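You operate a simulated robot arm through the tools that you are given. There is no shell and no other tool. Be economical: measure what you need, move in short steps, check, and stop when the job is done.

Carry out the task below with a simulated two-armed robot. There is one attempt and no reset: what you move stays moved.

TASK
Pick up the carton that says "mirror" from the top of the workbench with one hand, pass it to the other hand and put it on the left end of the store counter. Open the bottom trolley drawer, take the red key and put it in the inside of the bottom trolley drawer, then shut the drawer. Open the top workbench drawer, take the chrome tray and leave it in the inside of the top workbench drawer, then shut the drawer. Put the pink pad on the top of the workbench away on the top of the blue trolley. Open the yellow bin lid. The order is free. Set down upright: carton.

Only the result counts: the job must be done as asked and must still hold three seconds after the hand-in. Knocking over, shifting, dropping, spilling or breaking anything else fails it. Lids that push on must go on centred and level and be pressed home; caps that screw on are set level and turned clockwise until they are tight.

THE ROBOT
Two 7-joint arms with two-finger grippers on one trunk, on a base that drives. Base frame: it is fixed to the floor where the robot stands at the start and does not move with it; the origin is under the middle of the robot, x ahead of it, y to its left, z up; the surface under the hand at the start is at about z = 0.84. Readings come in m, rad, newtons and seconds.
The left shoulder is at the start at [0.07, 0.139, 1.23], the right one opposite. With the tool pointing down near the work surface each hand reaches from about 0.46 to 0.74 m from the robot's upright axis, wherever it stands, measured 20 degrees to its own side. Places, roughly: bottom trolley drawer [1.3, 2.5, 0.4]; carton [0.5, 0, 1]; chrome tray (12x9x3 cm) [1.3, 0, 0.8]; inside of the bottom trolley drawer [1.3, 2.5, 0.3]; inside of the top workbench drawer [0.6, 0, 0.7]; left end of the store counter (72x20 cm) [-0.94, 1.98, 0.9]; pink pad (7x5x5 cm) [1.6, 0, 0.9]; red key [0.75, 0.25, 0.75]; top of the blue trolley [0.9, 4, 0.8]; top workbench drawer [0.6, 0.1, 0.7]; yellow bin lid [-1.1, 5.6, 0.3]. Payload 3.43 kg a hand.
Tool frame (each hand has its own): the origin (TCP) lies between the finger pads and is the grasp point; the fingertips stand 0.03 m ahead of it; z points along the fingers, y is the line along which they close. Largest opening 0.104 m; the body of the gripper starts 0.057 m behind the TCP.
Orientation is that of the tool frame in the base frame, as a unit quaternion [x, y, z, w]. With the fingers straight down and closing along the base's y, the tool's x points along the base's -x, its y along +y and its z along -z.

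THE INTERFACE
- The arms move only by the tool drive_tool. It takes "left_commands", "right_commands" or both (then of equal length, played together; a hand with none holds still); each is a list of rows, each an object of numbers (a shift or turn left out is 0, a gripper value left out holds the last): "x", "y", "z": the shift along the base's x, y, z in units of 40 mm (1.0 is 40 mm); "wx", "wy", "wz": the turn, a rotation vector about the base's x, y, z in units of 8 degrees (1.0 is 8 degrees); "grip": the opening in per cent of the stroke, from 0 (shut) to 100 (fully open). In form: [{"x": .., "y": .., "z": .., "wx": .., "wy": .., "wz": .., "grip": ..}, ...]. A call has 1 to 20 rows; each row shifts and turns the commanded pose from where the row before left it. A call with a number of a shift or a turn outside -1 to 1 is refused whole. A row lasts 0.2 s, in which the tool goes at most 0.05 m and 0.15 rad; a call with a longer step from one row to the next is refused whole, and so is a gripper value outside its range. A pose out of reach is approached as far as the arm can. The call stops where the force on the tool passes 40 N (or 10 N more than at its start, if that is more) or the arm is blocked; 0.2 s more then pass. Each finger travels about 0.045 m/s and halts on what it meets, pressing with about 42 N; the grip force reading is that of the motor and also rises with nothing between the fingers. The clock runs only during rows and for 0.2 s after the last one: add rows that do not move to give the fingers time. It gives the time, the measured TCP pose, the force on the tool (base axes), the opening and the grip force at its end, in the units of the frame above (readings bear some noise), with the torque about the TCP (base axes, N m) and any sound that the robot's microphone picked up.
- Cameras (640 x 400 px; columns grow to the right, rows downward): "scene" is now at [0.1389, 0.0343, 1.4531]; the picture's right is [0.38, -0.92, 0.00], its down [-0.64, -0.27, -0.72] and it looks along [0.66, 0.27, -0.70] (base axes); focal length 214 px, centre (320, 200). "left" rides on the left gripper at [0.067, -0.018, -0.09] in its tool frame; the picture's right is [0.25, 0.97, 0.00], its down [-0.73, 0.19, -0.66] and it looks along [-0.64, 0.17, 0.75] (tool axes); focal length 218 px, centre (320, 200). "right" rides on the right gripper at [0.067, 0.018, -0.09] in its tool frame; the picture's right is [-0.25, 0.97, 0.00], its down [-0.73, -0.19, -0.66] and it looks along [-0.64, -0.17, 0.75] (tool axes); focal length 218 px, centre (320, 200). There is no depth. A picture from a camera that has moved, and an enlarged one, comes with that camera's place and axes in the base frame and with its lens. The place of the scene camera against the robot may be out by one fixed shift of up to 0.018 m in any direction.
- snapshot(camera): a new picture of that camera. The clock stands still meanwhile.
- move_column(by): slides the trunk up (or, below 0, down) by that many m; the arms and the scene camera ride with it, the base frame stays. It gives what a move gives, with no picture.
- roll_base(legs): drives the robot by 1 to 6 legs, each [ahead, left, turn to the left] in m, m and rad, along the robot's own axes; the way and the turn of a leg run together, so that a leg with both is an arc; at most 1.5 m and 3.142 rad a leg. The arms and the cameras ride along, it lands a little off, and it stops where it bumps. It gives what a move gives.
- pan_tilt(pan, tilt): turns the head with the scene camera to pan (to the left, within 1.501 rad either way) and tilt (down, from -0.506 to 1.204), counted from straight ahead of the robot. It gives what a move gives.
- enlarge(camera, box): a new picture of the part [left, top, right, bottom] of that camera's present view, enlarged. The clock stands still meanwhile.
- sign_off(): hands the job in; it is judged then, once.

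Go step by step. Nothing tells you exact positions but the pictures and the camera data: compare them with the known pose of the tool, close in by small moves and look again before you grip or let go. The budget is 207 turns and 190 pictures, counting those below and the enlarged ones. Unless the task says otherwise, let go and move clear before handing in.

The tools are called after "Request:" as a command line: name --argument value ..., lists and objects as JSON in quotes. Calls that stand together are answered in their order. drive_tool: Moves the arms, as the interface text tells. Its arguments: {"type":"object","properties":{"left_commands":{"type":"array"},"right_commands":{"type":"array"}},"required":[]} The other tools are called the same way: move_column (by) slides the trunk up or down; roll_base (legs) drives the base; pan_tilt (pan, tilt) turns the head that bears the scene camera; snapshot (camera) takes a picture; enlarge (camera, box) takes an enlarged picture of a part of a camera's view; sign_off () hands the job in.

At the start:

```text
time_s: 0.0
left_ee_pos: [0.3629, 0.3643, 1.1332]
left_tcp_rot: [0.0, 1.0, 0.0, 0.0]
left_contact_force: [0.0, 0.4, 0.8]
left_moment: [-0.03, 0.0, 0.04]
left_gripper_width: 0.104
left_gripper_force: 0.0
right_ee_pos: [0.4407, 0.0564, 1.2575]
right_tcp_rot: [0.001, 1.0, -0.001, 0.0]
right_contact_force: [0.7, -0.1, 0.7]
right_moment: [0.0, 0.02, 0.0]
right_gripper_width: 0.1042
right_gripper_force: 0.0
trunk travel left (down, up): [-0.725, 0.215]
robot x, y, heading: [0.001, 0.0037, -0.0]
head pan, tilt: [0.393, 0.771]
```

scene: 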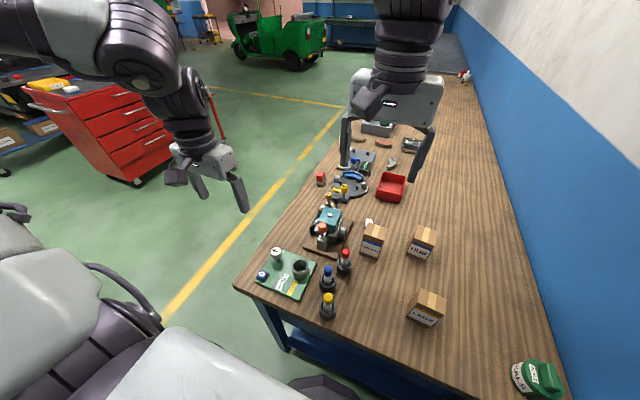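
right: 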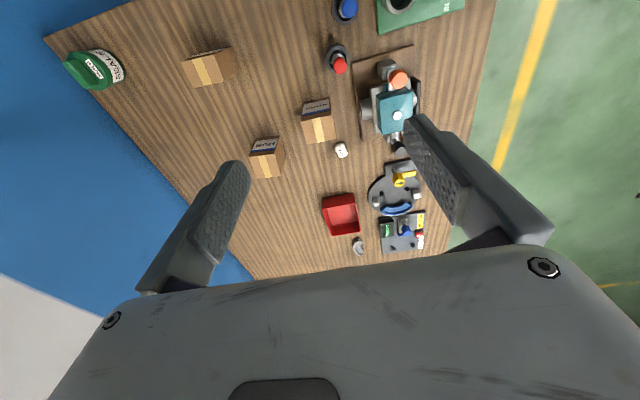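
left: 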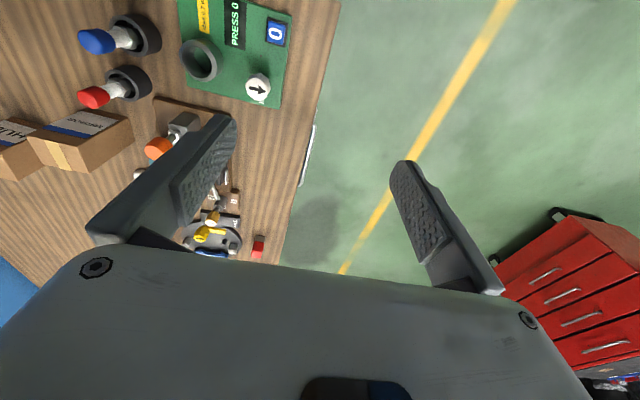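

I see the workbench ahead with cartons, and a red trolley to the left. I first look closer at the cartons and the surroundings.

Request:
enlarge --camera "scene" --box '[340, 200, 480, 340]'

Request:
enlarge --camera "scene" --box '[240, 100, 440, 240]'

Request:
enlarge --camera "scene" --box '[0, 0, 340, 200]'

```text
2.86 times, centred on (410, 270) of scene
camera zoom: at [0.1389, 0.0343, 1.4531], right [0.38, -0.92, 0.0], down [-0.64, -0.27, -0.72], along [0.66, 0.27, -0.7], focal length 613 px, centre (63, 0)
```

zoom: 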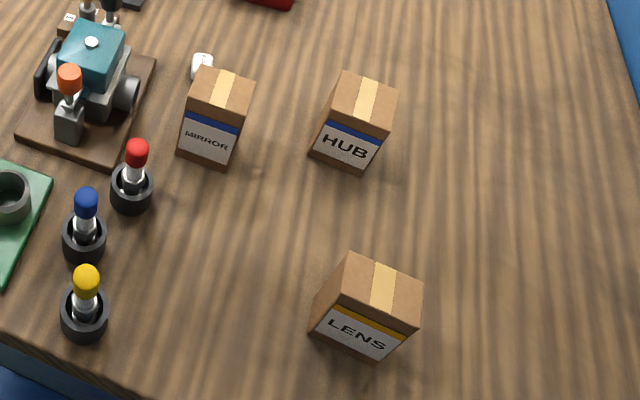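

```text
2.86 times, centred on (340, 170) of scene
camera zoom: at [0.1389, 0.0343, 1.4531], right [0.38, -0.92, 0.0], down [-0.64, -0.27, -0.72], along [0.66, 0.27, -0.7], focal length 613 px, centre (263, 286)
```

zoom: 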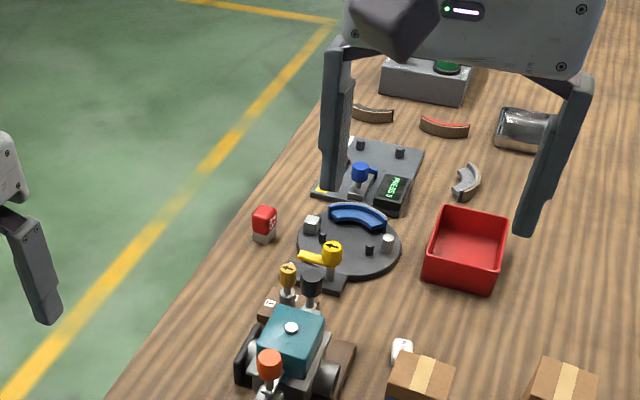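

```text
1.88 times, centred on (170, 100) of scene
camera zoom: at [0.1389, 0.0343, 1.4531], right [0.38, -0.92, 0.0], down [-0.64, -0.27, -0.72], along [0.66, 0.27, -0.7], focal length 404 px, centre (602, 388)
```

zoom: 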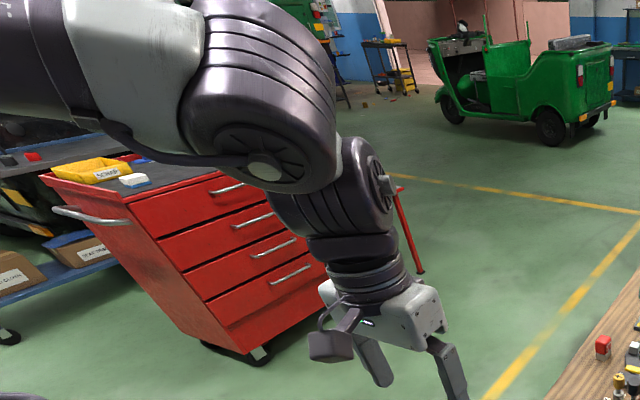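

The MIRROR carton stands at about x 0.54–0.605, y 0.005–0.057, top near z 0.92. I bring the right hand above it and look.

Request:
drive_tool --right_commands '[{"x": 0.65, "y": -0.127, "z": -0.9, "grip": 80}, {"x": 0.65, "y": -0.127, "z": -0.9}, {"x": 0.65, "y": -0.127, "z": -0.9}, {"x": 0.65, "y": -0.127, "z": -0.9}, {"x": 0.65, "y": -0.127, "z": -0.9}, {}]'

Request:
snapshot --camera "right"

Request:
snapshot --camera "scene"

```text
time_s: 1.4
left_ee_pos: [0.3618, 0.3635, 1.1347]
left_tcp_rot: [-0.001, 1.0, 0.0, 0.001]
left_contact_force: [-0.3, 0.4, -0.6]
left_moment: [0.02, -0.01, 0.03]
left_gripper_width: 0.1038
left_gripper_force: 0.0
right_ee_pos: [0.5692, 0.0314, 1.0791]
right_tcp_rot: [0.0, 1.0, 0.001, 0.001]
right_contact_force: [-1.7, 0.1, 0.0]
right_moment: [-0.01, -0.02, -0.01]
right_gripper_width: 0.0831
right_gripper_force: 0.1
trunk travel left (down, up): [-0.725, 0.215]
robot x, y, heading: [-0.0046, -0.0018, 0.001]
head pan, tilt: [0.393, 0.771]
```

```text
183 pictures are left
camera right: at [0.5014, 0.0491, 1.1694], right [0.25, 0.97, 0.0], down [0.73, -0.19, 0.66], along [0.64, -0.17, -0.75], focal length 218 px, centre (320, 200)
```

right: 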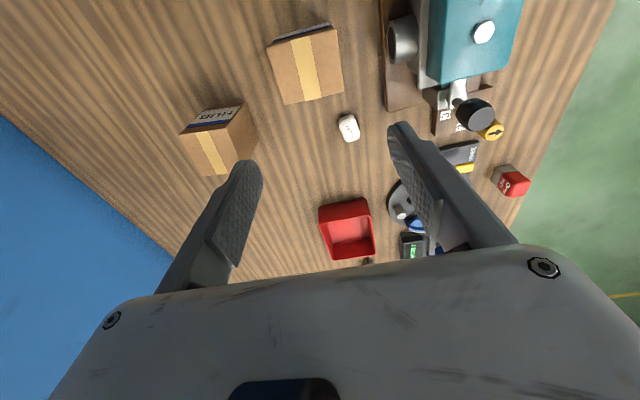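

```text
182 pictures are left
camera scene: at [0.1376, 0.0342, 1.4533], right [0.38, -0.92, 0.0], down [-0.64, -0.27, -0.72], along [0.66, 0.27, -0.7], focal length 214 px, centre (320, 200)
```

scene: 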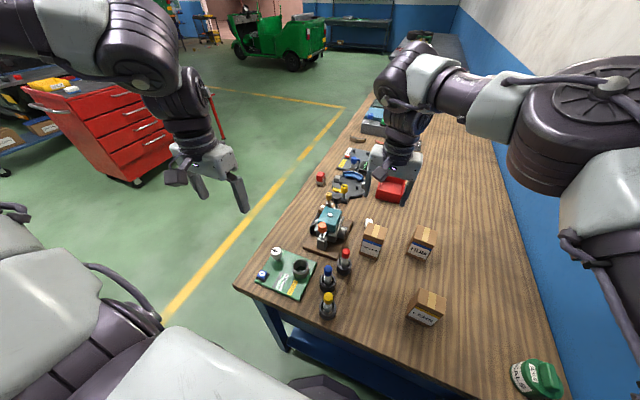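

Wrist view puts the carton nearer (x≈0.54, y≈0.024). I shift there, descend part way and look again.

Request:
drive_tool --right_commands '[{"x": -0.65, "y": -0.15, "z": -0.5, "grip": 85}, {"z": -1}, {}]'

Request:
snapshot --camera "right"

Request:
enlarge --camera "scene" --box '[320, 150, 460, 270]'

```text
time_s: 2.2
left_ee_pos: [0.3616, 0.3647, 1.1345]
left_tcp_rot: [-0.001, 1.0, 0.0, 0.001]
left_contact_force: [0.9, 0.3, -0.6]
left_moment: [-0.03, -0.02, 0.0]
left_gripper_width: 0.1041
left_gripper_force: 0.0
right_ee_pos: [0.5451, 0.0254, 1.0169]
right_tcp_rot: [0.0, 1.0, 0.0, 0.0]
right_contact_force: [0.2, -0.5, -0.1]
right_moment: [-0.04, -0.03, 0.03]
right_gripper_width: 0.0883
right_gripper_force: 0.1
trunk travel left (down, up): [-0.725, 0.215]
robot x, y, heading: [0.0012, -0.0003, -0.001]
head pan, tilt: [0.393, 0.771]
```

```text
181 pictures are left
camera right: at [0.4758, 0.0431, 1.1073], right [0.25, 0.97, 0.0], down [0.73, -0.19, 0.66], along [0.64, -0.17, -0.75], focal length 218 px, centre (320, 200)
```

right: 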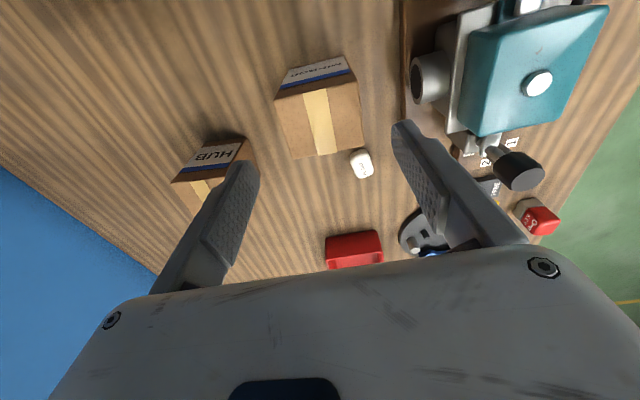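

```text
3.33 times, centred on (390, 210) of scene
camera zoom: at [0.1385, 0.0351, 1.4532], right [0.38, -0.92, 0.0], down [-0.64, -0.27, -0.72], along [0.66, 0.27, -0.7], focal length 715 px, centre (87, 167)
```

zoom: 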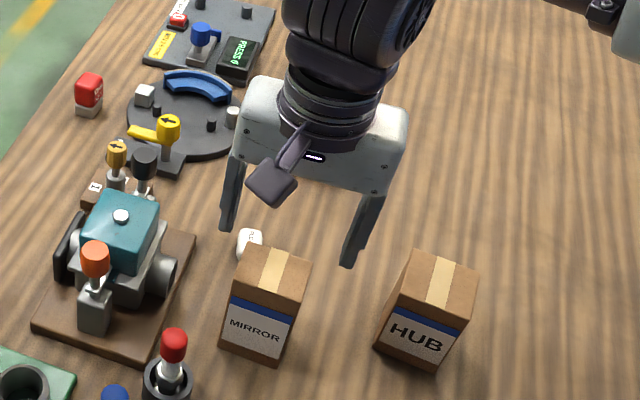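

The hand is centred over the carton (≈0.546, 0.025, 6.2 cm wide). I go down and grip near the top.

Request:
drive_tool --right_commands '[{"z": -1}, {"z": -1}, {"z": -0.75}, {}, {"grip": 0}, {}, {}, {}]'

Request:
snapshot --camera "right"

```text
time_s: 4.0
left_ee_pos: [0.363, 0.363, 1.1343]
left_tcp_rot: [0.0, 1.0, 0.0, 0.0]
left_contact_force: [0.4, 0.2, 0.7]
left_moment: [-0.02, 0.03, -0.03]
left_gripper_width: 0.104
left_gripper_force: 0.1
right_ee_pos: [0.5454, 0.0244, 0.9071]
right_tcp_rot: [0.0, 1.0, 0.0, 0.0]
right_contact_force: [-0.2, -0.1, -0.6]
right_moment: [0.01, -0.03, 0.01]
right_gripper_width: 0.0597
right_gripper_force: 42.4
trunk travel left (down, up): [-0.725, 0.215]
robot x, y, heading: [-0.0, -0.0011, -0.001]
head pan, tilt: [0.393, 0.771]
```

```text
179 pictures are left
camera right: at [0.4763, 0.0419, 0.9977], right [0.25, 0.97, 0.0], down [0.73, -0.19, 0.66], along [0.64, -0.17, -0.75], focal length 218 px, centre (320, 200)
```

right: 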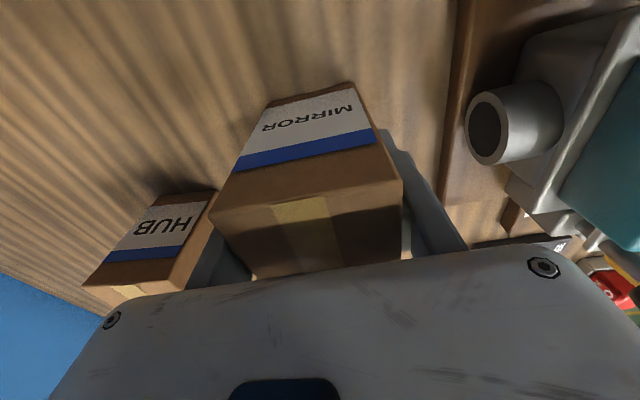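

Carton is gripped (0.06 m). I lift it into free air and at the same time turn the left hand to point sideways toward it.

Request:
drive_tool --right_commands '[{"z": 0.7}, {"z": 1}, {"z": 1}, {"z": 1, "x": -0.3, "y": -0.3}, {"z": 1, "x": -0.3, "y": -0.3}, {"z": 1, "x": -0.3, "y": -0.3}, {}, {}, {}, {}, {}, {}, {}, {}, {}, {}]' --left_commands '[{"wx": -0.515, "wy": 0.515, "wz": 0.614, "grip": 90}, {"wx": -0.515, "wy": 0.515, "wz": 0.614}, {"wx": -0.515, "wy": 0.515, "wz": 0.614}, {"wx": -0.515, "wy": 0.515, "wz": 0.614}, {"wx": -0.515, "wy": 0.515, "wz": 0.614}, {"wx": -0.515, "wy": 0.515, "wz": 0.614}, {"wx": -0.515, "wy": 0.515, "wz": 0.614}, {"wx": -0.515, "wy": 0.515, "wz": 0.614}, {"wx": -0.515, "wy": 0.515, "wz": 0.614}, {"wx": -0.515, "wy": 0.515, "wz": 0.614}, {"wx": -0.515, "wy": 0.515, "wz": 0.614}, {"wx": -0.515, "wy": 0.515, "wz": 0.614}, {"wx": -0.515, "wy": 0.515, "wz": 0.614}, {"wx": -0.515, "wy": 0.515, "wz": 0.614}, {"wx": -0.515, "wy": 0.515, "wz": 0.614}, {}]'

Request:
snapshot --camera "scene"

Request:
snapshot --camera "left"

```text
time_s: 7.4
left_ee_pos: [0.3631, 0.4105, 1.1394]
left_tcp_rot: [0.542, -0.542, 0.454, 0.455]
left_contact_force: [0.5, 0.3, -1.1]
left_moment: [-0.02, 0.01, 0.01]
left_gripper_width: 0.0936
left_gripper_force: 0.0
left hand out of reach, approached as far as the arm can: row 13, 14, 15
right_ee_pos: [0.5102, -0.0123, 1.1364]
right_tcp_rot: [0.0, 1.0, 0.001, 0.0]
right_contact_force: [0.4, -0.4, -2.4]
right_moment: [-0.01, -0.03, 0.0]
right_gripper_width: 0.0594
right_gripper_force: 41.7
trunk travel left (down, up): [-0.725, 0.215]
robot x, y, heading: [0.0007, 0.0028, 0.001]
head pan, tilt: [0.393, 0.771]
```

```text
178 pictures are left
camera scene: at [0.1393, 0.0337, 1.4531], right [0.38, -0.92, 0.0], down [-0.64, -0.27, -0.72], along [0.66, 0.27, -0.7], focal length 214 px, centre (320, 200)
```

scene: 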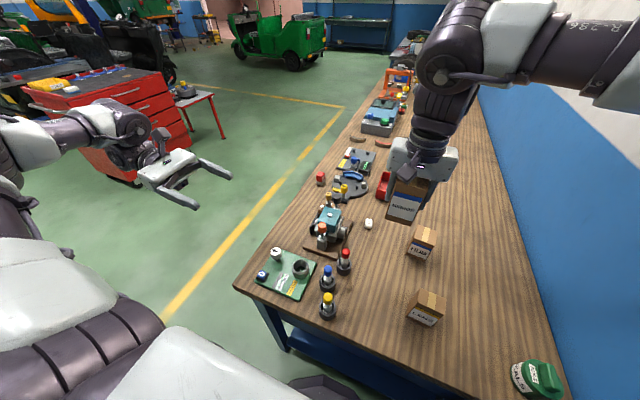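

```text
177 pictures are left
camera left: at [0.381, 0.4892, 1.2202], right [-0.97, -0.04, 0.25], down [-0.19, 0.77, -0.6], along [-0.17, -0.63, -0.76], focal length 218 px, centre (320, 200)
```

left: 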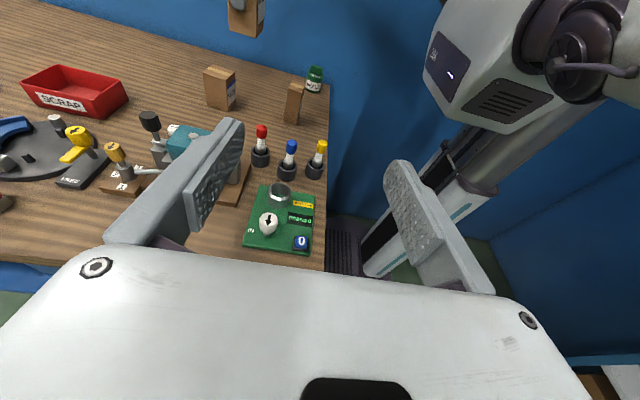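

The left hand points at the carton with its camera on top. I bring it to a stand-off beside the carton.

Request:
drive_tool --left_commands '[{"x": 0.9, "y": -0.3, "z": -0.25}, {"x": 0.9, "y": -0.3, "z": -0.25}, {"x": 0.9, "y": -0.3, "z": -0.25}, {"x": 0.9, "y": -0.3, "z": -0.25}, {"x": 0.1, "y": -0.95}, {"y": -0.95}, {"y": -0.95}, {"y": -0.95}, {"y": -0.95}, {}]'

Request:
snapshot --camera "left"

Request:
snapshot --camera "scene"

```text
time_s: 9.6
left_ee_pos: [0.4953, 0.3621, 1.1515]
left_tcp_rot: [-0.542, 0.543, -0.454, -0.455]
left_contact_force: [-0.5, 1.0, -0.2]
left_moment: [-0.02, -0.03, -0.01]
left_gripper_width: 0.0936
left_gripper_force: 0.2
left hand out of reach, approached as far as the arm can: row 3, 4, 5, 6, 7, 8, 9
right_ee_pos: [0.5098, -0.011, 1.1358]
right_tcp_rot: [0.0, 1.0, 0.0, -0.001]
right_contact_force: [-0.9, 0.2, -1.7]
right_moment: [0.0, -0.02, 0.02]
right_gripper_width: 0.0596
right_gripper_force: 42.2
trunk travel left (down, up): [-0.725, 0.215]
robot x, y, heading: [-0.0003, -0.0021, 0.0]
head pan, tilt: [0.393, 0.771]
```

```text
176 pictures are left
camera left: at [0.5136, 0.4401, 1.234], right [-0.97, -0.04, 0.25], down [-0.19, 0.77, -0.6], along [-0.17, -0.63, -0.76], focal length 218 px, centre (320, 200)
```

left: 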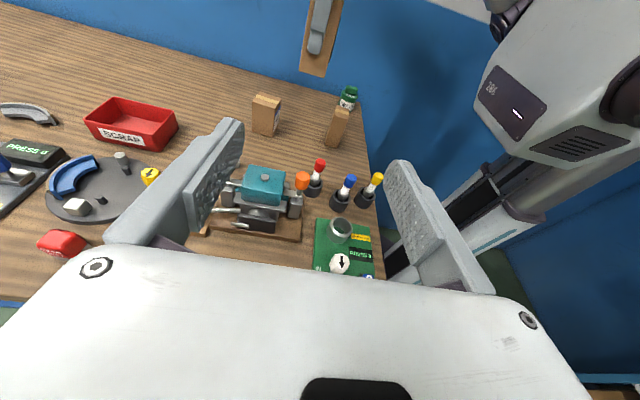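

```text
175 pictures are left
camera scene: at [0.1391, 0.0342, 1.4531], right [0.38, -0.92, 0.0], down [-0.64, -0.27, -0.72], along [0.66, 0.27, -0.7], focal length 214 px, centre (320, 200)
```

scene: 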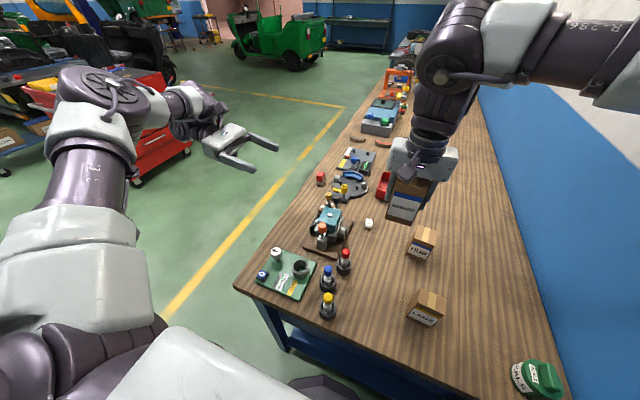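

The left arm can't come in with that sideways orientation; I'll yaw it 45° so that it points forward-right, and yaw the carton likewise.

Request:
drive_tool --left_commands '[{"wz": 0.94, "x": 0.2}, {"wz": 0.94, "x": 0.2}, {"wz": 0.94, "x": 0.2}, {"wz": 0.94, "x": 0.2}, {"wz": 0.94}, {"wz": 0.94}, {}, {}, {}]' --right_commands '[{"wz": 0.94}, {"wz": 0.94}, {"wz": 0.94}, {"wz": 0.94}, {"wz": 0.94}, {"wz": 0.94}, {}, {}, {}]'

Request:
snapshot --camera "scene"

```text
time_s: 11.6
left_ee_pos: [0.5061, 0.5083, 1.1716]
left_tcp_rot: [0.646, -0.416, 0.559, 0.311]
left_contact_force: [-0.1, -0.5, 0.6]
left_moment: [-0.01, 0.0, 0.02]
left_gripper_width: 0.0939
left_gripper_force: 0.0
left hand out of reach, approached as far as the arm can: row 1, 2, 3, 4, 5, 6
right_ee_pos: [0.5102, -0.0111, 1.1356]
right_tcp_rot: [-0.384, 0.924, 0.0, 0.0]
right_contact_force: [-0.4, -0.2, -3.0]
right_moment: [-0.01, -0.02, 0.03]
right_gripper_width: 0.0594
right_gripper_force: 42.0
trunk travel left (down, up): [-0.725, 0.215]
robot x, y, heading: [0.0001, 0.0004, -0.002]
head pan, tilt: [0.393, 0.771]
```

```text
174 pictures are left
camera scene: at [0.1394, 0.0341, 1.4531], right [0.38, -0.92, 0.0], down [-0.64, -0.27, -0.72], along [0.66, 0.27, -0.7], focal length 214 px, centre (320, 200)
```

scene: 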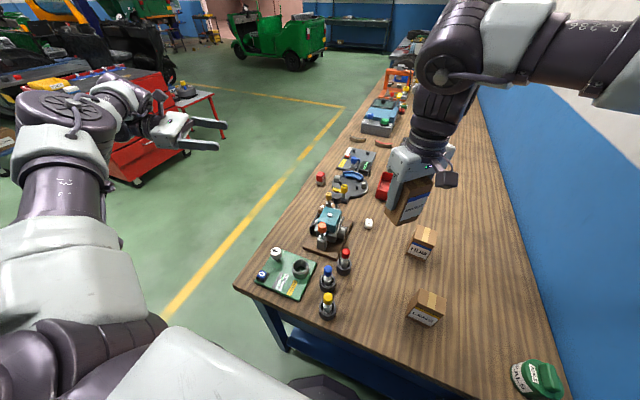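

That branch of the left arm is poor. New plan: left hand points forward and 45° down (natural pose), gripping the same faces low on the near side, while the right holds the top. I first undo the rotations.

Request:
drive_tool --left_commands '[{"wz": -0.94, "x": -0.2, "y": 0.8}, {"wz": -0.94, "x": -0.2, "y": 0.8}, {"wz": -0.94, "x": -0.2, "y": 0.8}, {"wz": -0.94, "x": -0.2, "y": 0.8}, {"wz": -0.94, "y": 0.8}, {"wz": -0.94, "y": 0.8}, {}, {}]' --right_commands '[{"wz": -0.94}, {"wz": -0.94}, {"wz": -0.94}, {"wz": -0.94}, {"wz": -0.94}, {"wz": -0.94}, {}, {}]'

Request:
drive_tool --left_commands '[{"wx": 0.515, "wy": -0.515, "wz": -0.614}, {"wx": 0.515, "wy": -0.515, "wz": -0.614}, {"wx": 0.515, "wy": -0.515, "wz": -0.614}, {"wx": 0.515, "wy": -0.515, "wz": -0.614}, {"wx": 0.515, "wy": -0.515, "wz": -0.614}, {"wx": 0.515, "wy": -0.515, "wz": -0.614}, {"wx": 0.515, "wy": -0.515, "wz": -0.614}, {"wx": 0.515, "wy": -0.515, "wz": -0.614}, {"wx": 0.515, "wy": -0.515, "wz": -0.614}, {"wx": 0.515, "wy": -0.515, "wz": -0.614}, {"wx": 0.515, "wy": -0.515, "wz": -0.614}, {"wx": 0.515, "wy": -0.515, "wz": -0.614}, {"wx": 0.515, "wy": -0.515, "wz": -0.614}, {"wx": 0.515, "wy": -0.515, "wz": -0.614}, {"wx": 0.515, "wy": -0.515, "wz": -0.614}, {}]'

```text
time_s: 13.4
left_ee_pos: [0.3769, 0.4448, 1.049]
left_tcp_rot: [-0.437, 0.633, -0.397, -0.5]
left_contact_force: [0.0, 0.5, -0.3]
left_moment: [0.02, -0.03, -0.01]
left_gripper_width: 0.0938
left_gripper_force: 0.0
left hand out of reach, approached as far as the arm can: row 1, 2, 3, 4, 5, 6
right_ee_pos: [0.51, -0.0109, 1.1357]
right_tcp_rot: [0.0, 1.0, 0.0, 0.001]
right_contact_force: [-1.2, 0.4, -3.6]
right_moment: [-0.02, -0.03, -0.02]
right_gripper_width: 0.0595
right_gripper_force: 41.8
trunk travel left (down, up): [-0.725, 0.215]
robot x, y, heading: [0.0044, -0.0027, -0.002]
head pan, tilt: [0.393, 0.771]
```

```text
time_s: 16.8
left_ee_pos: [0.3772, 0.4466, 1.0485]
left_tcp_rot: [0.059, 0.988, 0.145, -0.001]
left_contact_force: [-0.3, -0.4, -0.5]
left_moment: [-0.02, 0.02, 0.0]
left_gripper_width: 0.0935
left_gripper_force: 0.0
right_ee_pos: [0.5096, -0.0115, 1.1355]
right_tcp_rot: [0.0, 1.0, 0.001, 0.001]
right_contact_force: [0.0, 0.8, -2.5]
right_moment: [0.02, 0.0, 0.02]
right_gripper_width: 0.0595
right_gripper_force: 41.8
trunk travel left (down, up): [-0.725, 0.215]
robot x, y, heading: [-0.0007, 0.0021, -0.004]
head pan, tilt: [0.393, 0.771]
```

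Left is back near tool-down. Now I pitch it 45° forward and bring both hands toward the meeting place.

Request:
drive_tool --left_commands '[{"wx": -0.331, "wy": -0.797, "x": 0.24, "y": -0.61, "z": 0.42}, {"wx": -0.331, "wy": -0.797, "x": 0.24, "y": -0.61, "z": 0.42}, {"wx": -0.331, "wy": -0.797, "x": 0.24, "y": -0.61, "z": 0.42}, {"wx": -0.331, "wy": -0.797, "x": 0.24, "y": -0.61, "z": 0.42}, {"wx": -0.331, "wy": -0.797, "x": 0.24, "y": -0.61, "z": 0.42}, {"wx": -0.331, "wy": -0.797, "x": 0.24, "y": -0.61, "z": 0.42}, {"wx": -0.331, "wy": -0.797, "x": 0.24, "y": -0.61, "z": 0.42}, {"x": 0.24, "y": -0.61, "z": 0.42}, {}]' --right_commands '[{"x": 0.3, "y": 0.6}, {"x": 0.3, "y": 0.6}, {"x": 0.3, "y": 0.6}, {"x": 0.3, "y": 0.6}, {}, {}, {}, {}, {}]'

Request:
snapshot --camera "scene"

```text
time_s: 18.8
left_ee_pos: [0.4674, 0.2607, 1.1894]
left_tcp_rot: [0.002, 0.925, -0.003, 0.381]
left_contact_force: [0.2, 0.0, 0.5]
left_moment: [0.0, 0.02, 0.03]
left_gripper_width: 0.0937
left_gripper_force: 0.1
left hand out of reach, approached as far as the arm can: row 6, 7, 8
right_ee_pos: [0.5587, 0.0828, 1.1349]
right_tcp_rot: [-0.001, 1.0, 0.0, 0.0]
right_contact_force: [0.4, 0.2, -1.6]
right_moment: [-0.01, -0.02, 0.01]
right_gripper_width: 0.0594
right_gripper_force: 42.6
trunk travel left (down, up): [-0.725, 0.215]
robot x, y, heading: [-0.0013, -0.0009, 0.004]
head pan, tilt: [0.393, 0.771]
```

```text
173 pictures are left
camera scene: at [0.1386, 0.0332, 1.4532], right [0.38, -0.92, 0.0], down [-0.64, -0.27, -0.72], along [0.66, 0.27, -0.7], focal length 214 px, centre (320, 200)
```

scene: 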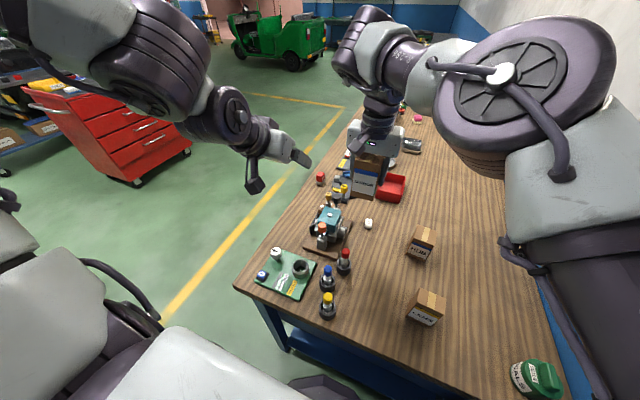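

The left arm is near its inner limit here, so I move the meeting place farther out.

Request:
drive_tool --right_commands '[{"x": 0.5, "y": 0.5}, {"x": 0.5, "y": 0.5}, {"x": 0.5, "y": 0.5}, {}]'

Request:
drive_tool --left_commands '[{"x": 0.25, "y": -0.75}, {"x": 0.25, "y": -0.75}, {"x": 0.3, "y": -0.75}, {"x": 0.3, "y": -0.7}, {}]'

Request:
snapshot --camera "left"

Request:
snapshot --camera "scene"

```text
time_s: 19.8
left_ee_pos: [0.4671, 0.2627, 1.1882]
left_tcp_rot: [0.001, 0.925, -0.003, 0.381]
left_contact_force: [-0.6, -1.1, 0.0]
left_moment: [0.0, 0.0, 0.04]
left_gripper_width: 0.0938
left_gripper_force: 0.0
right_ee_pos: [0.5762, 0.0881, 1.1382]
right_tcp_rot: [0.01, 1.0, 0.008, 0.0]
right_contact_force: [0.3, -0.6, -3.2]
right_moment: [-0.02, 0.0, 0.01]
right_gripper_width: 0.0595
right_gripper_force: 42.3
right hand out of reach, approached as far as the arm can: row 1, 2, 3
trunk travel left (down, up): [-0.725, 0.215]
robot x, y, heading: [-0.0005, -0.0001, 0.005]
head pan, tilt: [0.393, 0.771]
```

```text
time_s: 21.0
left_ee_pos: [0.5512, 0.2137, 1.198]
left_tcp_rot: [0.001, 0.925, -0.003, 0.38]
left_contact_force: [1.1, 0.2, 0.4]
left_moment: [0.03, -0.06, 0.01]
left_gripper_width: 0.0936
left_gripper_force: 0.1
left hand out of reach, approached as far as the arm can: row 1, 2, 3, 4
right_ee_pos: [0.5755, 0.0883, 1.1387]
right_tcp_rot: [0.01, 1.0, 0.006, -0.002]
right_contact_force: [-0.7, -0.6, -3.0]
right_moment: [0.01, 0.02, 0.0]
right_gripper_width: 0.0593
right_gripper_force: 41.7
trunk travel left (down, up): [-0.725, 0.215]
robot x, y, heading: [-0.0024, -0.0005, -0.002]
head pan, tilt: [0.393, 0.771]
```

```text
172 pictures are left
camera left: at [0.4407, 0.1981, 1.2139], right [-0.18, 0.97, -0.18], down [0.06, 0.19, 0.98], along [0.98, 0.16, -0.09], focal length 218 px, centre (320, 200)
```

left: 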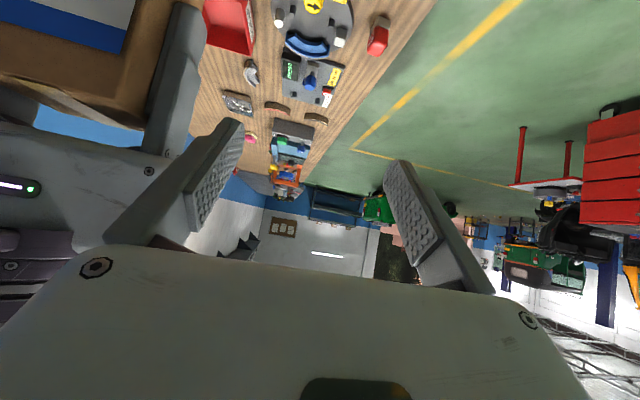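

```text
171 pictures are left
camera scene: at [0.1386, 0.0346, 1.4531], right [0.38, -0.92, 0.0], down [-0.64, -0.27, -0.72], along [0.66, 0.27, -0.7], focal length 214 px, centre (320, 200)
```

scene: 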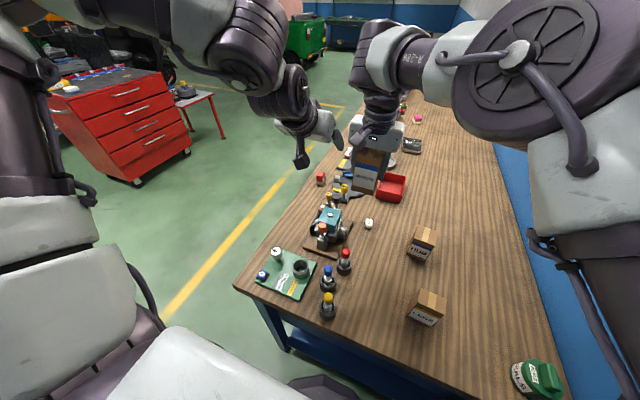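

Both arms are cramped because the hands are high relative to the shoulders; I raise the trunk and work lower relative to it.

Request:
move_column --by 0.21

Request:
drive_tool --right_commands '[{"z": -0.9}, {"z": -0.9}, {"z": -0.9}, {"z": -0.9}, {"z": -0.9, "x": 0.5}, {"x": 0.6}, {"y": -0.5}, {"y": -0.5}, {}]' --left_commands '[{"z": -0.4, "x": -0.9, "y": 0.4}, {"z": -0.4, "x": -0.9, "y": 0.4}, {"z": -0.9}, {"z": -0.9}, {"z": -0.9}, {"z": -0.9}, {"y": -0.5}, {"y": -0.5}, {}]'

Request:
snapshot --camera "scene"

```text
time_s: 23.2
left_ee_pos: [0.5517, 0.2134, 1.4083]
left_tcp_rot: [0.001, 0.925, -0.003, 0.38]
left_contact_force: [0.4, 0.2, 0.4]
left_moment: [0.02, 0.0, 0.01]
left_gripper_width: 0.0935
left_gripper_force: 0.1
right_ee_pos: [0.5766, 0.0884, 1.3468]
right_tcp_rot: [0.008, 1.0, 0.008, -0.002]
right_contact_force: [-0.7, -0.4, -2.0]
right_moment: [0.01, 0.0, -0.02]
right_gripper_width: 0.0594
right_gripper_force: 41.4
trunk travel left (down, up): [-0.935, 0.005]
robot x, y, heading: [0.0027, -0.0009, 0.004]
head pan, tilt: [0.393, 0.771]
```

```text
time_s: 25.2
left_ee_pos: [0.5012, 0.2392, 1.2319]
left_tcp_rot: [0.002, 0.925, -0.005, 0.38]
left_contact_force: [0.1, 0.4, -0.8]
left_moment: [-0.04, 0.0, 0.0]
left_gripper_width: 0.0936
left_gripper_force: 0.1
left hand out of reach, approached as far as the arm can: row 1, 2, 8
right_ee_pos: [0.6039, 0.0434, 1.1661]
right_tcp_rot: [-0.001, 1.0, -0.001, 0.0]
right_contact_force: [0.1, 0.5, -2.0]
right_moment: [-0.04, -0.02, -0.02]
right_gripper_width: 0.0592
right_gripper_force: 42.0
right hand out of reach, approached as far as the arm can: row 5, 6
trunk travel left (down, up): [-0.935, 0.005]
robot x, y, heading: [-0.002, -0.0017, 0.003]
head pan, tilt: [0.393, 0.771]
```

```text
170 pictures are left
camera scene: at [0.1388, 0.0377, 1.663], right [0.38, -0.92, 0.0], down [-0.64, -0.27, -0.72], along [0.66, 0.27, -0.7], focal length 214 px, centre (320, 200)
```

scene: 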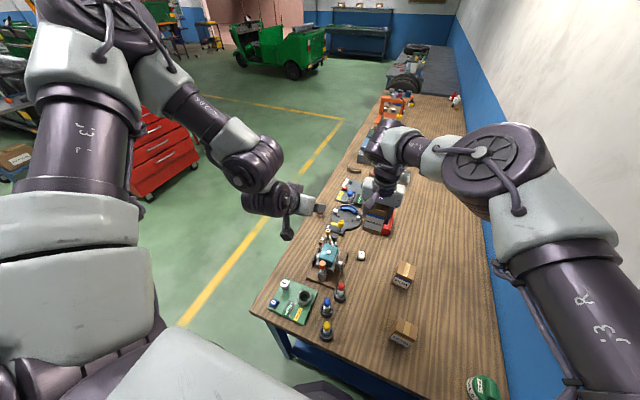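

Better. I lower both a little and move the left hand behind the carton.

Request:
drive_tool --left_commands '[{"z": -0.7}, {"z": -0.65}, {"y": -0.8}, {"y": -0.8}, {"y": -0.8}, {"y": -0.8}, {"y": -0.8}, {"y": -0.8}, {}]' --right_commands '[{"z": -0.5}, {"z": -0.4}, {}, {}, {}, {}, {}, {}, {}]'

Request:
snapshot --camera "left"

Request:
snapshot --camera "scene"

```text
time_s: 27.2
left_ee_pos: [0.5384, 0.2035, 1.1897]
left_tcp_rot: [0.002, 0.925, -0.003, 0.38]
left_contact_force: [1.0, -0.7, -0.3]
left_moment: [-0.02, 0.02, 0.04]
left_gripper_width: 0.0936
left_gripper_force: 0.1
left hand out of reach, approached as far as the arm can: row 3, 4, 5, 6, 7, 8
right_ee_pos: [0.6048, 0.0415, 1.1292]
right_tcp_rot: [0.0, 1.0, -0.001, 0.0]
right_contact_force: [-0.1, -0.4, -1.2]
right_moment: [-0.01, 0.02, 0.02]
right_gripper_width: 0.0592
right_gripper_force: 42.2
trunk travel left (down, up): [-0.935, 0.005]
robot x, y, heading: [0.0003, 0.0011, -0.0]
head pan, tilt: [0.393, 0.771]
```

```text
169 pictures are left
camera left: at [0.4273, 0.188, 1.2056], right [-0.17, 0.97, -0.18], down [0.06, 0.2, 0.98], along [0.98, 0.16, -0.09], focal length 218 px, centre (320, 200)
```

left: 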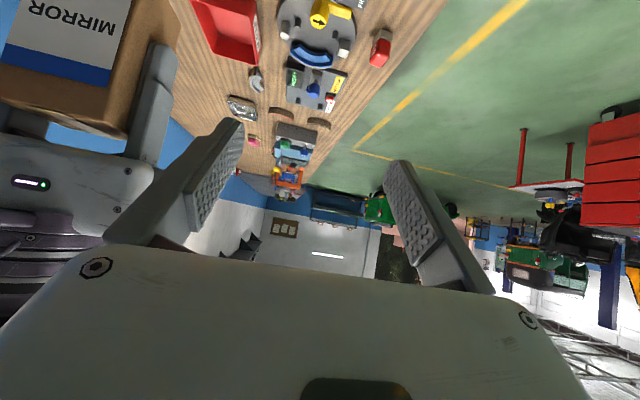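

```text
168 pictures are left
camera scene: at [0.1396, 0.0345, 1.6631], right [0.38, -0.92, 0.0], down [-0.64, -0.27, -0.72], along [0.66, 0.27, -0.7], focal length 214 px, centre (320, 200)
```

scene: 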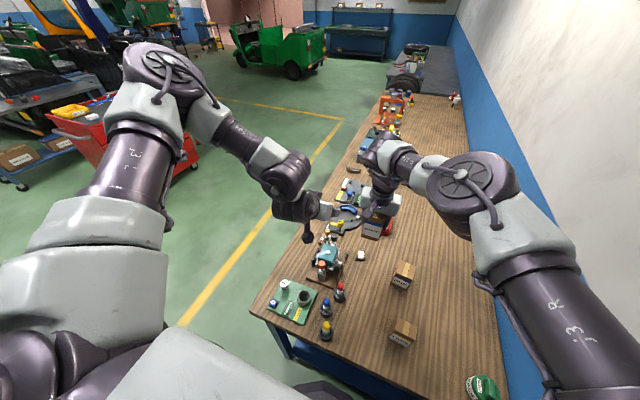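

Working room is limited over the bench, so I back away from it and do the handover lower and further out in free space.

Request:
roll_base --legs '[[-0.4, 0, 0]]'

Request:
drive_tool --right_commands '[{"z": -0.9}, {"z": -0.9}, {"z": -0.8}, {"x": 0.5, "y": -0.3}, {"x": 0.5, "y": -0.3}, {"x": 0.5, "y": -0.3}, {}]' --left_commands '[{"z": -0.9}, {"z": -0.9}, {"z": -0.8}, {}, {"x": 0.3, "y": -0.6}, {"x": 0.3, "y": -0.6}, {}]'

Request:
snapshot --camera "scene"

```text
time_s: 29.8
left_ee_pos: [0.1383, 0.2027, 1.1879]
left_tcp_rot: [0.004, 0.925, -0.005, 0.38]
left_contact_force: [0.3, 0.1, 0.2]
left_moment: [0.0, 0.03, 0.02]
left_gripper_width: 0.0935
left_gripper_force: 0.0
right_ee_pos: [0.2058, 0.0397, 1.128]
right_tcp_rot: [0.0, 1.0, 0.0, -0.002]
right_contact_force: [0.2, -0.9, -2.6]
right_moment: [-0.03, 0.01, 0.02]
right_gripper_width: 0.0598
right_gripper_force: 42.1
trunk travel left (down, up): [-0.935, 0.005]
robot x, y, heading: [-0.3997, -0.0012, -0.0]
head pan, tilt: [0.393, 0.771]
```

```text
time_s: 31.4
left_ee_pos: [0.1493, 0.2234, 1.1598]
left_tcp_rot: [0.003, 0.925, -0.005, 0.38]
left_contact_force: [0.4, -0.7, 0.3]
left_moment: [-0.02, -0.03, -0.01]
left_gripper_width: 0.0936
left_gripper_force: 0.0
left hand out of reach, approached as far as the arm can: row 1, 2, 3, 5, 6
right_ee_pos: [0.2137, 0.0158, 1.0328]
right_tcp_rot: [-0.001, 1.0, 0.0, -0.001]
right_contact_force: [-0.2, -0.6, -2.1]
right_moment: [-0.03, -0.03, -0.01]
right_gripper_width: 0.0592
right_gripper_force: 41.7
right hand out of reach, approached as far as the arm can: row 4, 5, 6
trunk travel left (down, up): [-0.935, 0.005]
robot x, y, heading: [-0.4011, 0.0014, -0.0]
head pan, tilt: [0.393, 0.771]
```

```text
167 pictures are left
camera scene: at [-0.263, 0.0348, 1.6631], right [0.38, -0.92, 0.0], down [-0.64, -0.27, -0.72], along [0.66, 0.27, -0.7], focal length 214 px, centre (320, 200)
```

scene: 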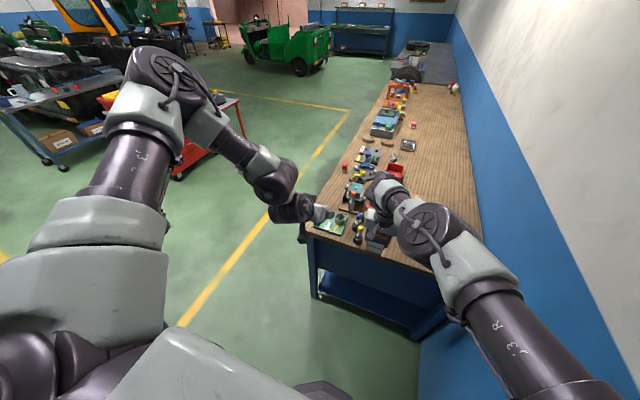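

I'll change the meeting geometry: yaw the carton 90° with the right hand and yaw the tilted left hand so it comes in from the left side at 45°.

Request:
drive_tool --right_commands '[{"wz": 0.9375}, {"wz": 0.9375}, {"wz": 0.9375}, {"wz": 0.9375}, {"wz": 0.9375}, {"wz": 0.9375}, {"wz": 0.9375}, {"wz": 0.9375}, {"wz": 0.9375}, {"wz": 0.9375}, {"wz": 0.9375}, {"wz": 0.9375}, {}]' --left_commands '[{"wz": -0.9375, "y": 0.4}, {"wz": -0.9375, "y": 0.4}, {"wz": -0.9375, "y": 0.4}, {"wz": -0.9375, "y": 0.4}, {"wz": -0.9375}, {"wz": -0.9375}, {"wz": -0.9375}, {"wz": -0.9375}, {"wz": -0.9375}, {"wz": -0.9375}, {"wz": -0.9375}, {"wz": -0.9375}, {}]'

Request:
snapshot --camera "scene"

```text
time_s: 34.1
left_ee_pos: [0.1392, 0.2866, 1.1813]
left_tcp_rot: [0.657, 0.65, -0.273, 0.266]
left_contact_force: [0.2, 0.6, 0.1]
left_moment: [0.01, -0.01, 0.0]
left_gripper_width: 0.0938
left_gripper_force: 0.0
left hand out of reach, approached as far as the arm can: row 11, 12
right_ee_pos: [0.2148, 0.0159, 1.0319]
right_tcp_rot: [0.708, -0.706, -0.001, 0.001]
right_contact_force: [-0.2, -0.8, -2.3]
right_moment: [-0.01, 0.01, 0.01]
right_gripper_width: 0.0593
right_gripper_force: 41.7
trunk travel left (down, up): [-0.935, 0.005]
robot x, y, heading: [-0.4057, 0.0043, -0.004]
head pan, tilt: [0.393, 0.771]
```

```text
166 pictures are left
camera scene: at [-0.2624, 0.0346, 1.6631], right [0.38, -0.92, 0.0], down [-0.64, -0.27, -0.72], along [0.66, 0.27, -0.7], focal length 214 px, centre (320, 200)
```

scene: 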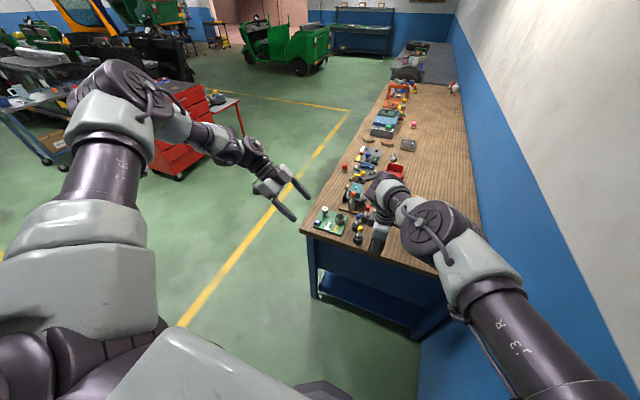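

Orientation reached. I bring the left hand to its stand-off up-left of the carton.

Request:
drive_tool --left_commands '[{"x": 0.4, "z": -0.6}, {"x": 0.4, "z": -0.6}, {"x": 0.4, "z": -0.6}, {"x": 0.4, "y": -0.7, "z": -0.4}, {"x": 0.3, "y": -0.7, "z": -0.3}, {"y": -0.7}, {"y": -0.7}, {"y": -0.7}, {}]'

Request:
snapshot --camera "left"

Request:
snapshot --camera "scene"

```text
time_s: 36.1
left_ee_pos: [0.1473, 0.1703, 1.1793]
left_tcp_rot: [0.656, 0.652, -0.272, 0.266]
left_contact_force: [0.2, 0.4, 0.7]
left_moment: [0.02, 0.01, -0.01]
left_gripper_width: 0.0938
left_gripper_force: 0.0
left hand out of reach, approached as far as the arm can: row 1, 2, 3, 4, 5
right_ee_pos: [0.2153, 0.0151, 1.0323]
right_tcp_rot: [-0.707, 0.707, 0.0, 0.0]
right_contact_force: [1.0, 0.6, -2.3]
right_moment: [-0.01, -0.01, -0.04]
right_gripper_width: 0.0593
right_gripper_force: 42.4
trunk travel left (down, up): [-0.935, 0.005]
robot x, y, heading: [-0.4007, 0.0007, 0.0]
head pan, tilt: [0.393, 0.771]
```

```text
165 pictures are left
camera left: at [0.1307, 0.2837, 1.1951], right [0.97, 0.17, -0.18], down [0.19, -0.06, 0.98], along [0.16, -0.98, -0.09], focal length 218 px, centre (320, 200)
```

left: 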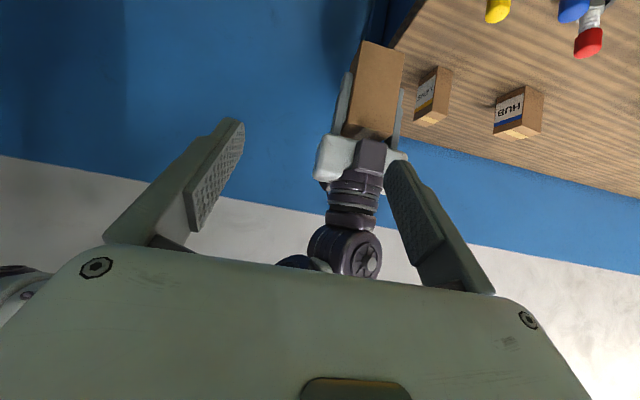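

```text
164 pictures are left
camera scene: at [-0.2626, 0.0351, 1.6631], right [0.38, -0.92, 0.0], down [-0.64, -0.27, -0.72], along [0.66, 0.27, -0.7], focal length 214 px, centre (320, 200)
```

scene: 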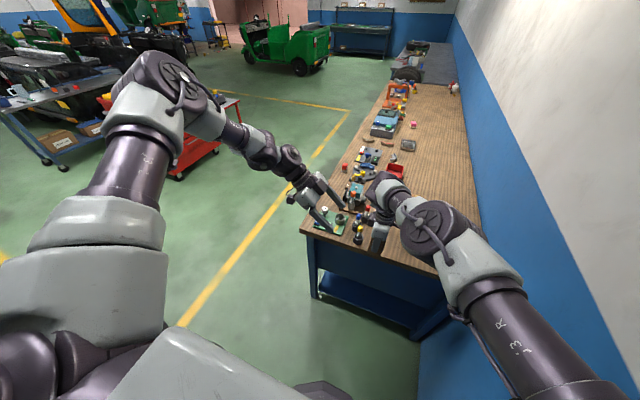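

Y-motion works now; x and lower z are limiting for the left, so I bring the carton up and nearer with the right hand instead.

Request:
drive_tool --right_commands '[{"z": 0.8, "x": -0.45}, {"z": 0.8, "x": -0.45}, {"z": 0.8, "x": -0.45}, {"z": 0.55, "x": -0.35, "y": -0.2}, {}]'

Request:
drive_tool --left_commands '[{"y": -0.5, "z": 0.2}, {"y": -0.5, "z": 0.2}, {"y": -0.5}, {}]'

Request:
snapshot --camera "left"

Request:
snapshot --camera "right"

```text
time_s: 37.4
left_ee_pos: [0.148, 0.1694, 1.1791]
left_tcp_rot: [0.656, 0.652, -0.271, 0.266]
left_contact_force: [-0.1, -1.5, -0.4]
left_moment: [0.02, -0.03, 0.0]
left_gripper_width: 0.0937
left_gripper_force: 0.1
right_ee_pos: [0.1483, 0.0073, 1.1518]
right_tcp_rot: [-0.706, 0.708, 0.0, 0.0]
right_contact_force: [0.4, -0.7, -1.5]
right_moment: [0.04, 0.01, 0.01]
right_gripper_width: 0.0593
right_gripper_force: 41.6
trunk travel left (down, up): [-0.935, 0.005]
robot x, y, heading: [-0.4011, 0.002, -0.001]
head pan, tilt: [0.393, 0.771]
```

```text
time_s: 38.4
left_ee_pos: [0.1406, 0.1152, 1.2006]
left_tcp_rot: [0.656, 0.652, -0.271, 0.267]
left_contact_force: [-0.7, -0.1, 0.2]
left_moment: [0.01, -0.02, 0.0]
left_gripper_width: 0.0937
left_gripper_force: 0.1
left hand out of reach, approached as far as the arm can: row 2, 3
right_ee_pos: [0.1474, 0.0069, 1.1514]
right_tcp_rot: [-0.707, 0.708, 0.001, 0.0]
right_contact_force: [0.5, 0.0, -2.9]
right_moment: [0.0, 0.0, 0.01]
right_gripper_width: 0.0597
right_gripper_force: 42.1
trunk travel left (down, up): [-0.935, 0.005]
robot x, y, heading: [-0.4036, -0.0042, -0.004]
head pan, tilt: [0.393, 0.771]
```

```text
163 pictures are left
camera left: at [0.1247, 0.2278, 1.2171], right [0.97, 0.17, -0.18], down [0.19, -0.06, 0.98], along [0.16, -0.98, -0.09], focal length 218 px, centre (320, 200)
```

left: 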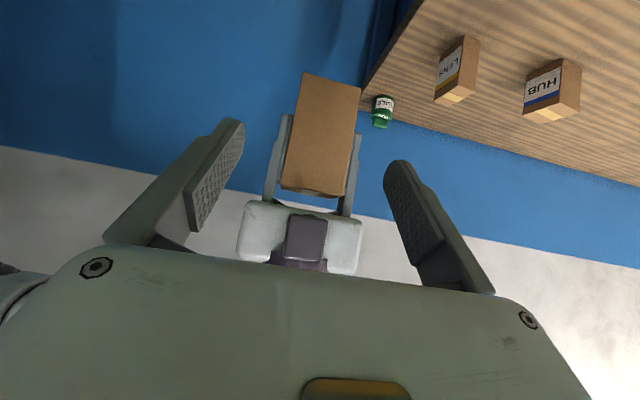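

```text
162 pictures are left
camera right: at [0.1278, -0.0601, 1.2414], right [-0.97, 0.25, 0.0], down [0.19, 0.73, 0.66], along [0.17, 0.64, -0.75], focal length 218 px, centre (320, 200)
```

right: 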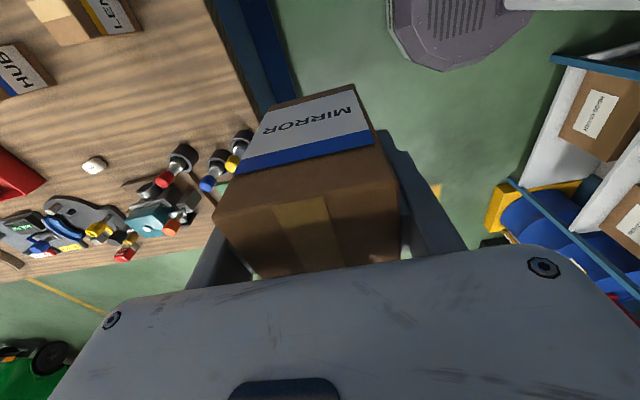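

Carton sits nicely between the left fingers' line. I advance the left hand along its pointing direction.

Request:
drive_tool --left_commands '[{"x": 0.17, "y": -0.45, "z": -0.45}, {"y": -0.45, "z": -0.45}, {"y": -0.45, "z": -0.45}, {}]'

Request:
snapshot --camera "left"

```text
time_s: 39.4
left_ee_pos: [0.1131, 0.0949, 1.1931]
left_tcp_rot: [0.656, 0.652, -0.271, 0.267]
left_contact_force: [-1.0, 0.4, -0.9]
left_moment: [-0.02, -0.03, -0.01]
left_gripper_width: 0.0934
left_gripper_force: 0.0
left hand out of reach, approached as far as the arm can: row 1, 2, 3
right_ee_pos: [0.1476, 0.0065, 1.151]
right_tcp_rot: [-0.706, 0.708, 0.0, 0.0]
right_contact_force: [0.2, 0.1, -2.9]
right_moment: [0.0, -0.03, -0.02]
right_gripper_width: 0.0594
right_gripper_force: 41.6
trunk travel left (down, up): [-0.935, 0.005]
robot x, y, heading: [-0.4013, 0.0005, -0.003]
head pan, tilt: [0.393, 0.771]
```

```text
161 pictures are left
camera left: at [0.097, 0.2082, 1.2079], right [0.97, 0.17, -0.18], down [0.2, -0.06, 0.98], along [0.16, -0.98, -0.09], focal length 218 px, centre (320, 200)
```

left: 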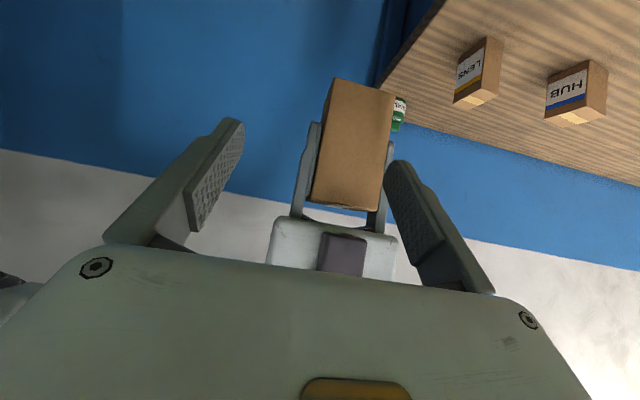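

The left arm slides along a limit there, so I let the right hand carry the carton into the left fingers.

Request:
drive_tool --right_commands '[{"x": -0.43}, {"x": -0.43}, {"y": 0.4, "z": 0.48}, {"y": 0.4, "z": 0.48}, {}]'

Request:
snapshot --camera "left"

Request:
snapshot --camera "right"

```text
time_s: 40.5
left_ee_pos: [0.1132, 0.0948, 1.1918]
left_tcp_rot: [0.656, 0.651, -0.273, 0.266]
left_contact_force: [0.3, -0.7, -0.7]
left_moment: [-0.02, 0.0, -0.02]
left_gripper_width: 0.0936
left_gripper_force: 0.0
right_ee_pos: [0.114, 0.0376, 1.1884]
right_tcp_rot: [-0.707, 0.708, 0.0, -0.001]
right_contact_force: [-0.3, -0.6, -2.1]
right_moment: [0.0, 0.0, 0.02]
right_gripper_width: 0.0593
right_gripper_force: 41.7
trunk travel left (down, up): [-0.935, 0.005]
robot x, y, heading: [-0.3999, 0.0004, -0.003]
head pan, tilt: [0.393, 0.771]
```

```text
160 pictures are left
camera left: at [0.097, 0.2073, 1.2082], right [0.97, 0.17, -0.18], down [0.2, -0.06, 0.98], along [0.16, -0.98, -0.09], focal length 218 px, centre (320, 200)
```

left: 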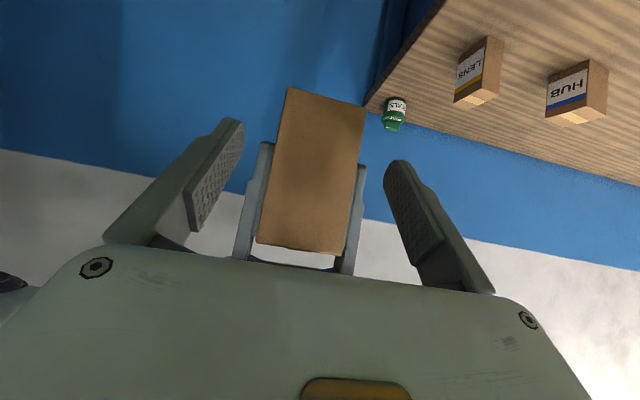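

```text
159 pictures are left
camera right: at [0.0934, -0.0298, 1.28], right [-0.97, 0.25, 0.0], down [0.19, 0.73, 0.66], along [0.17, 0.64, -0.75], focal length 218 px, centre (320, 200)
```

right: 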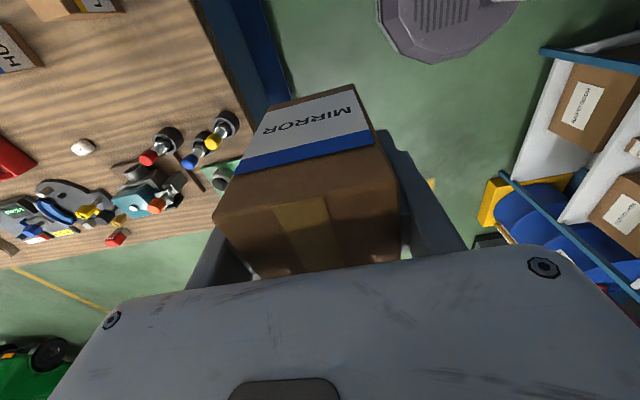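

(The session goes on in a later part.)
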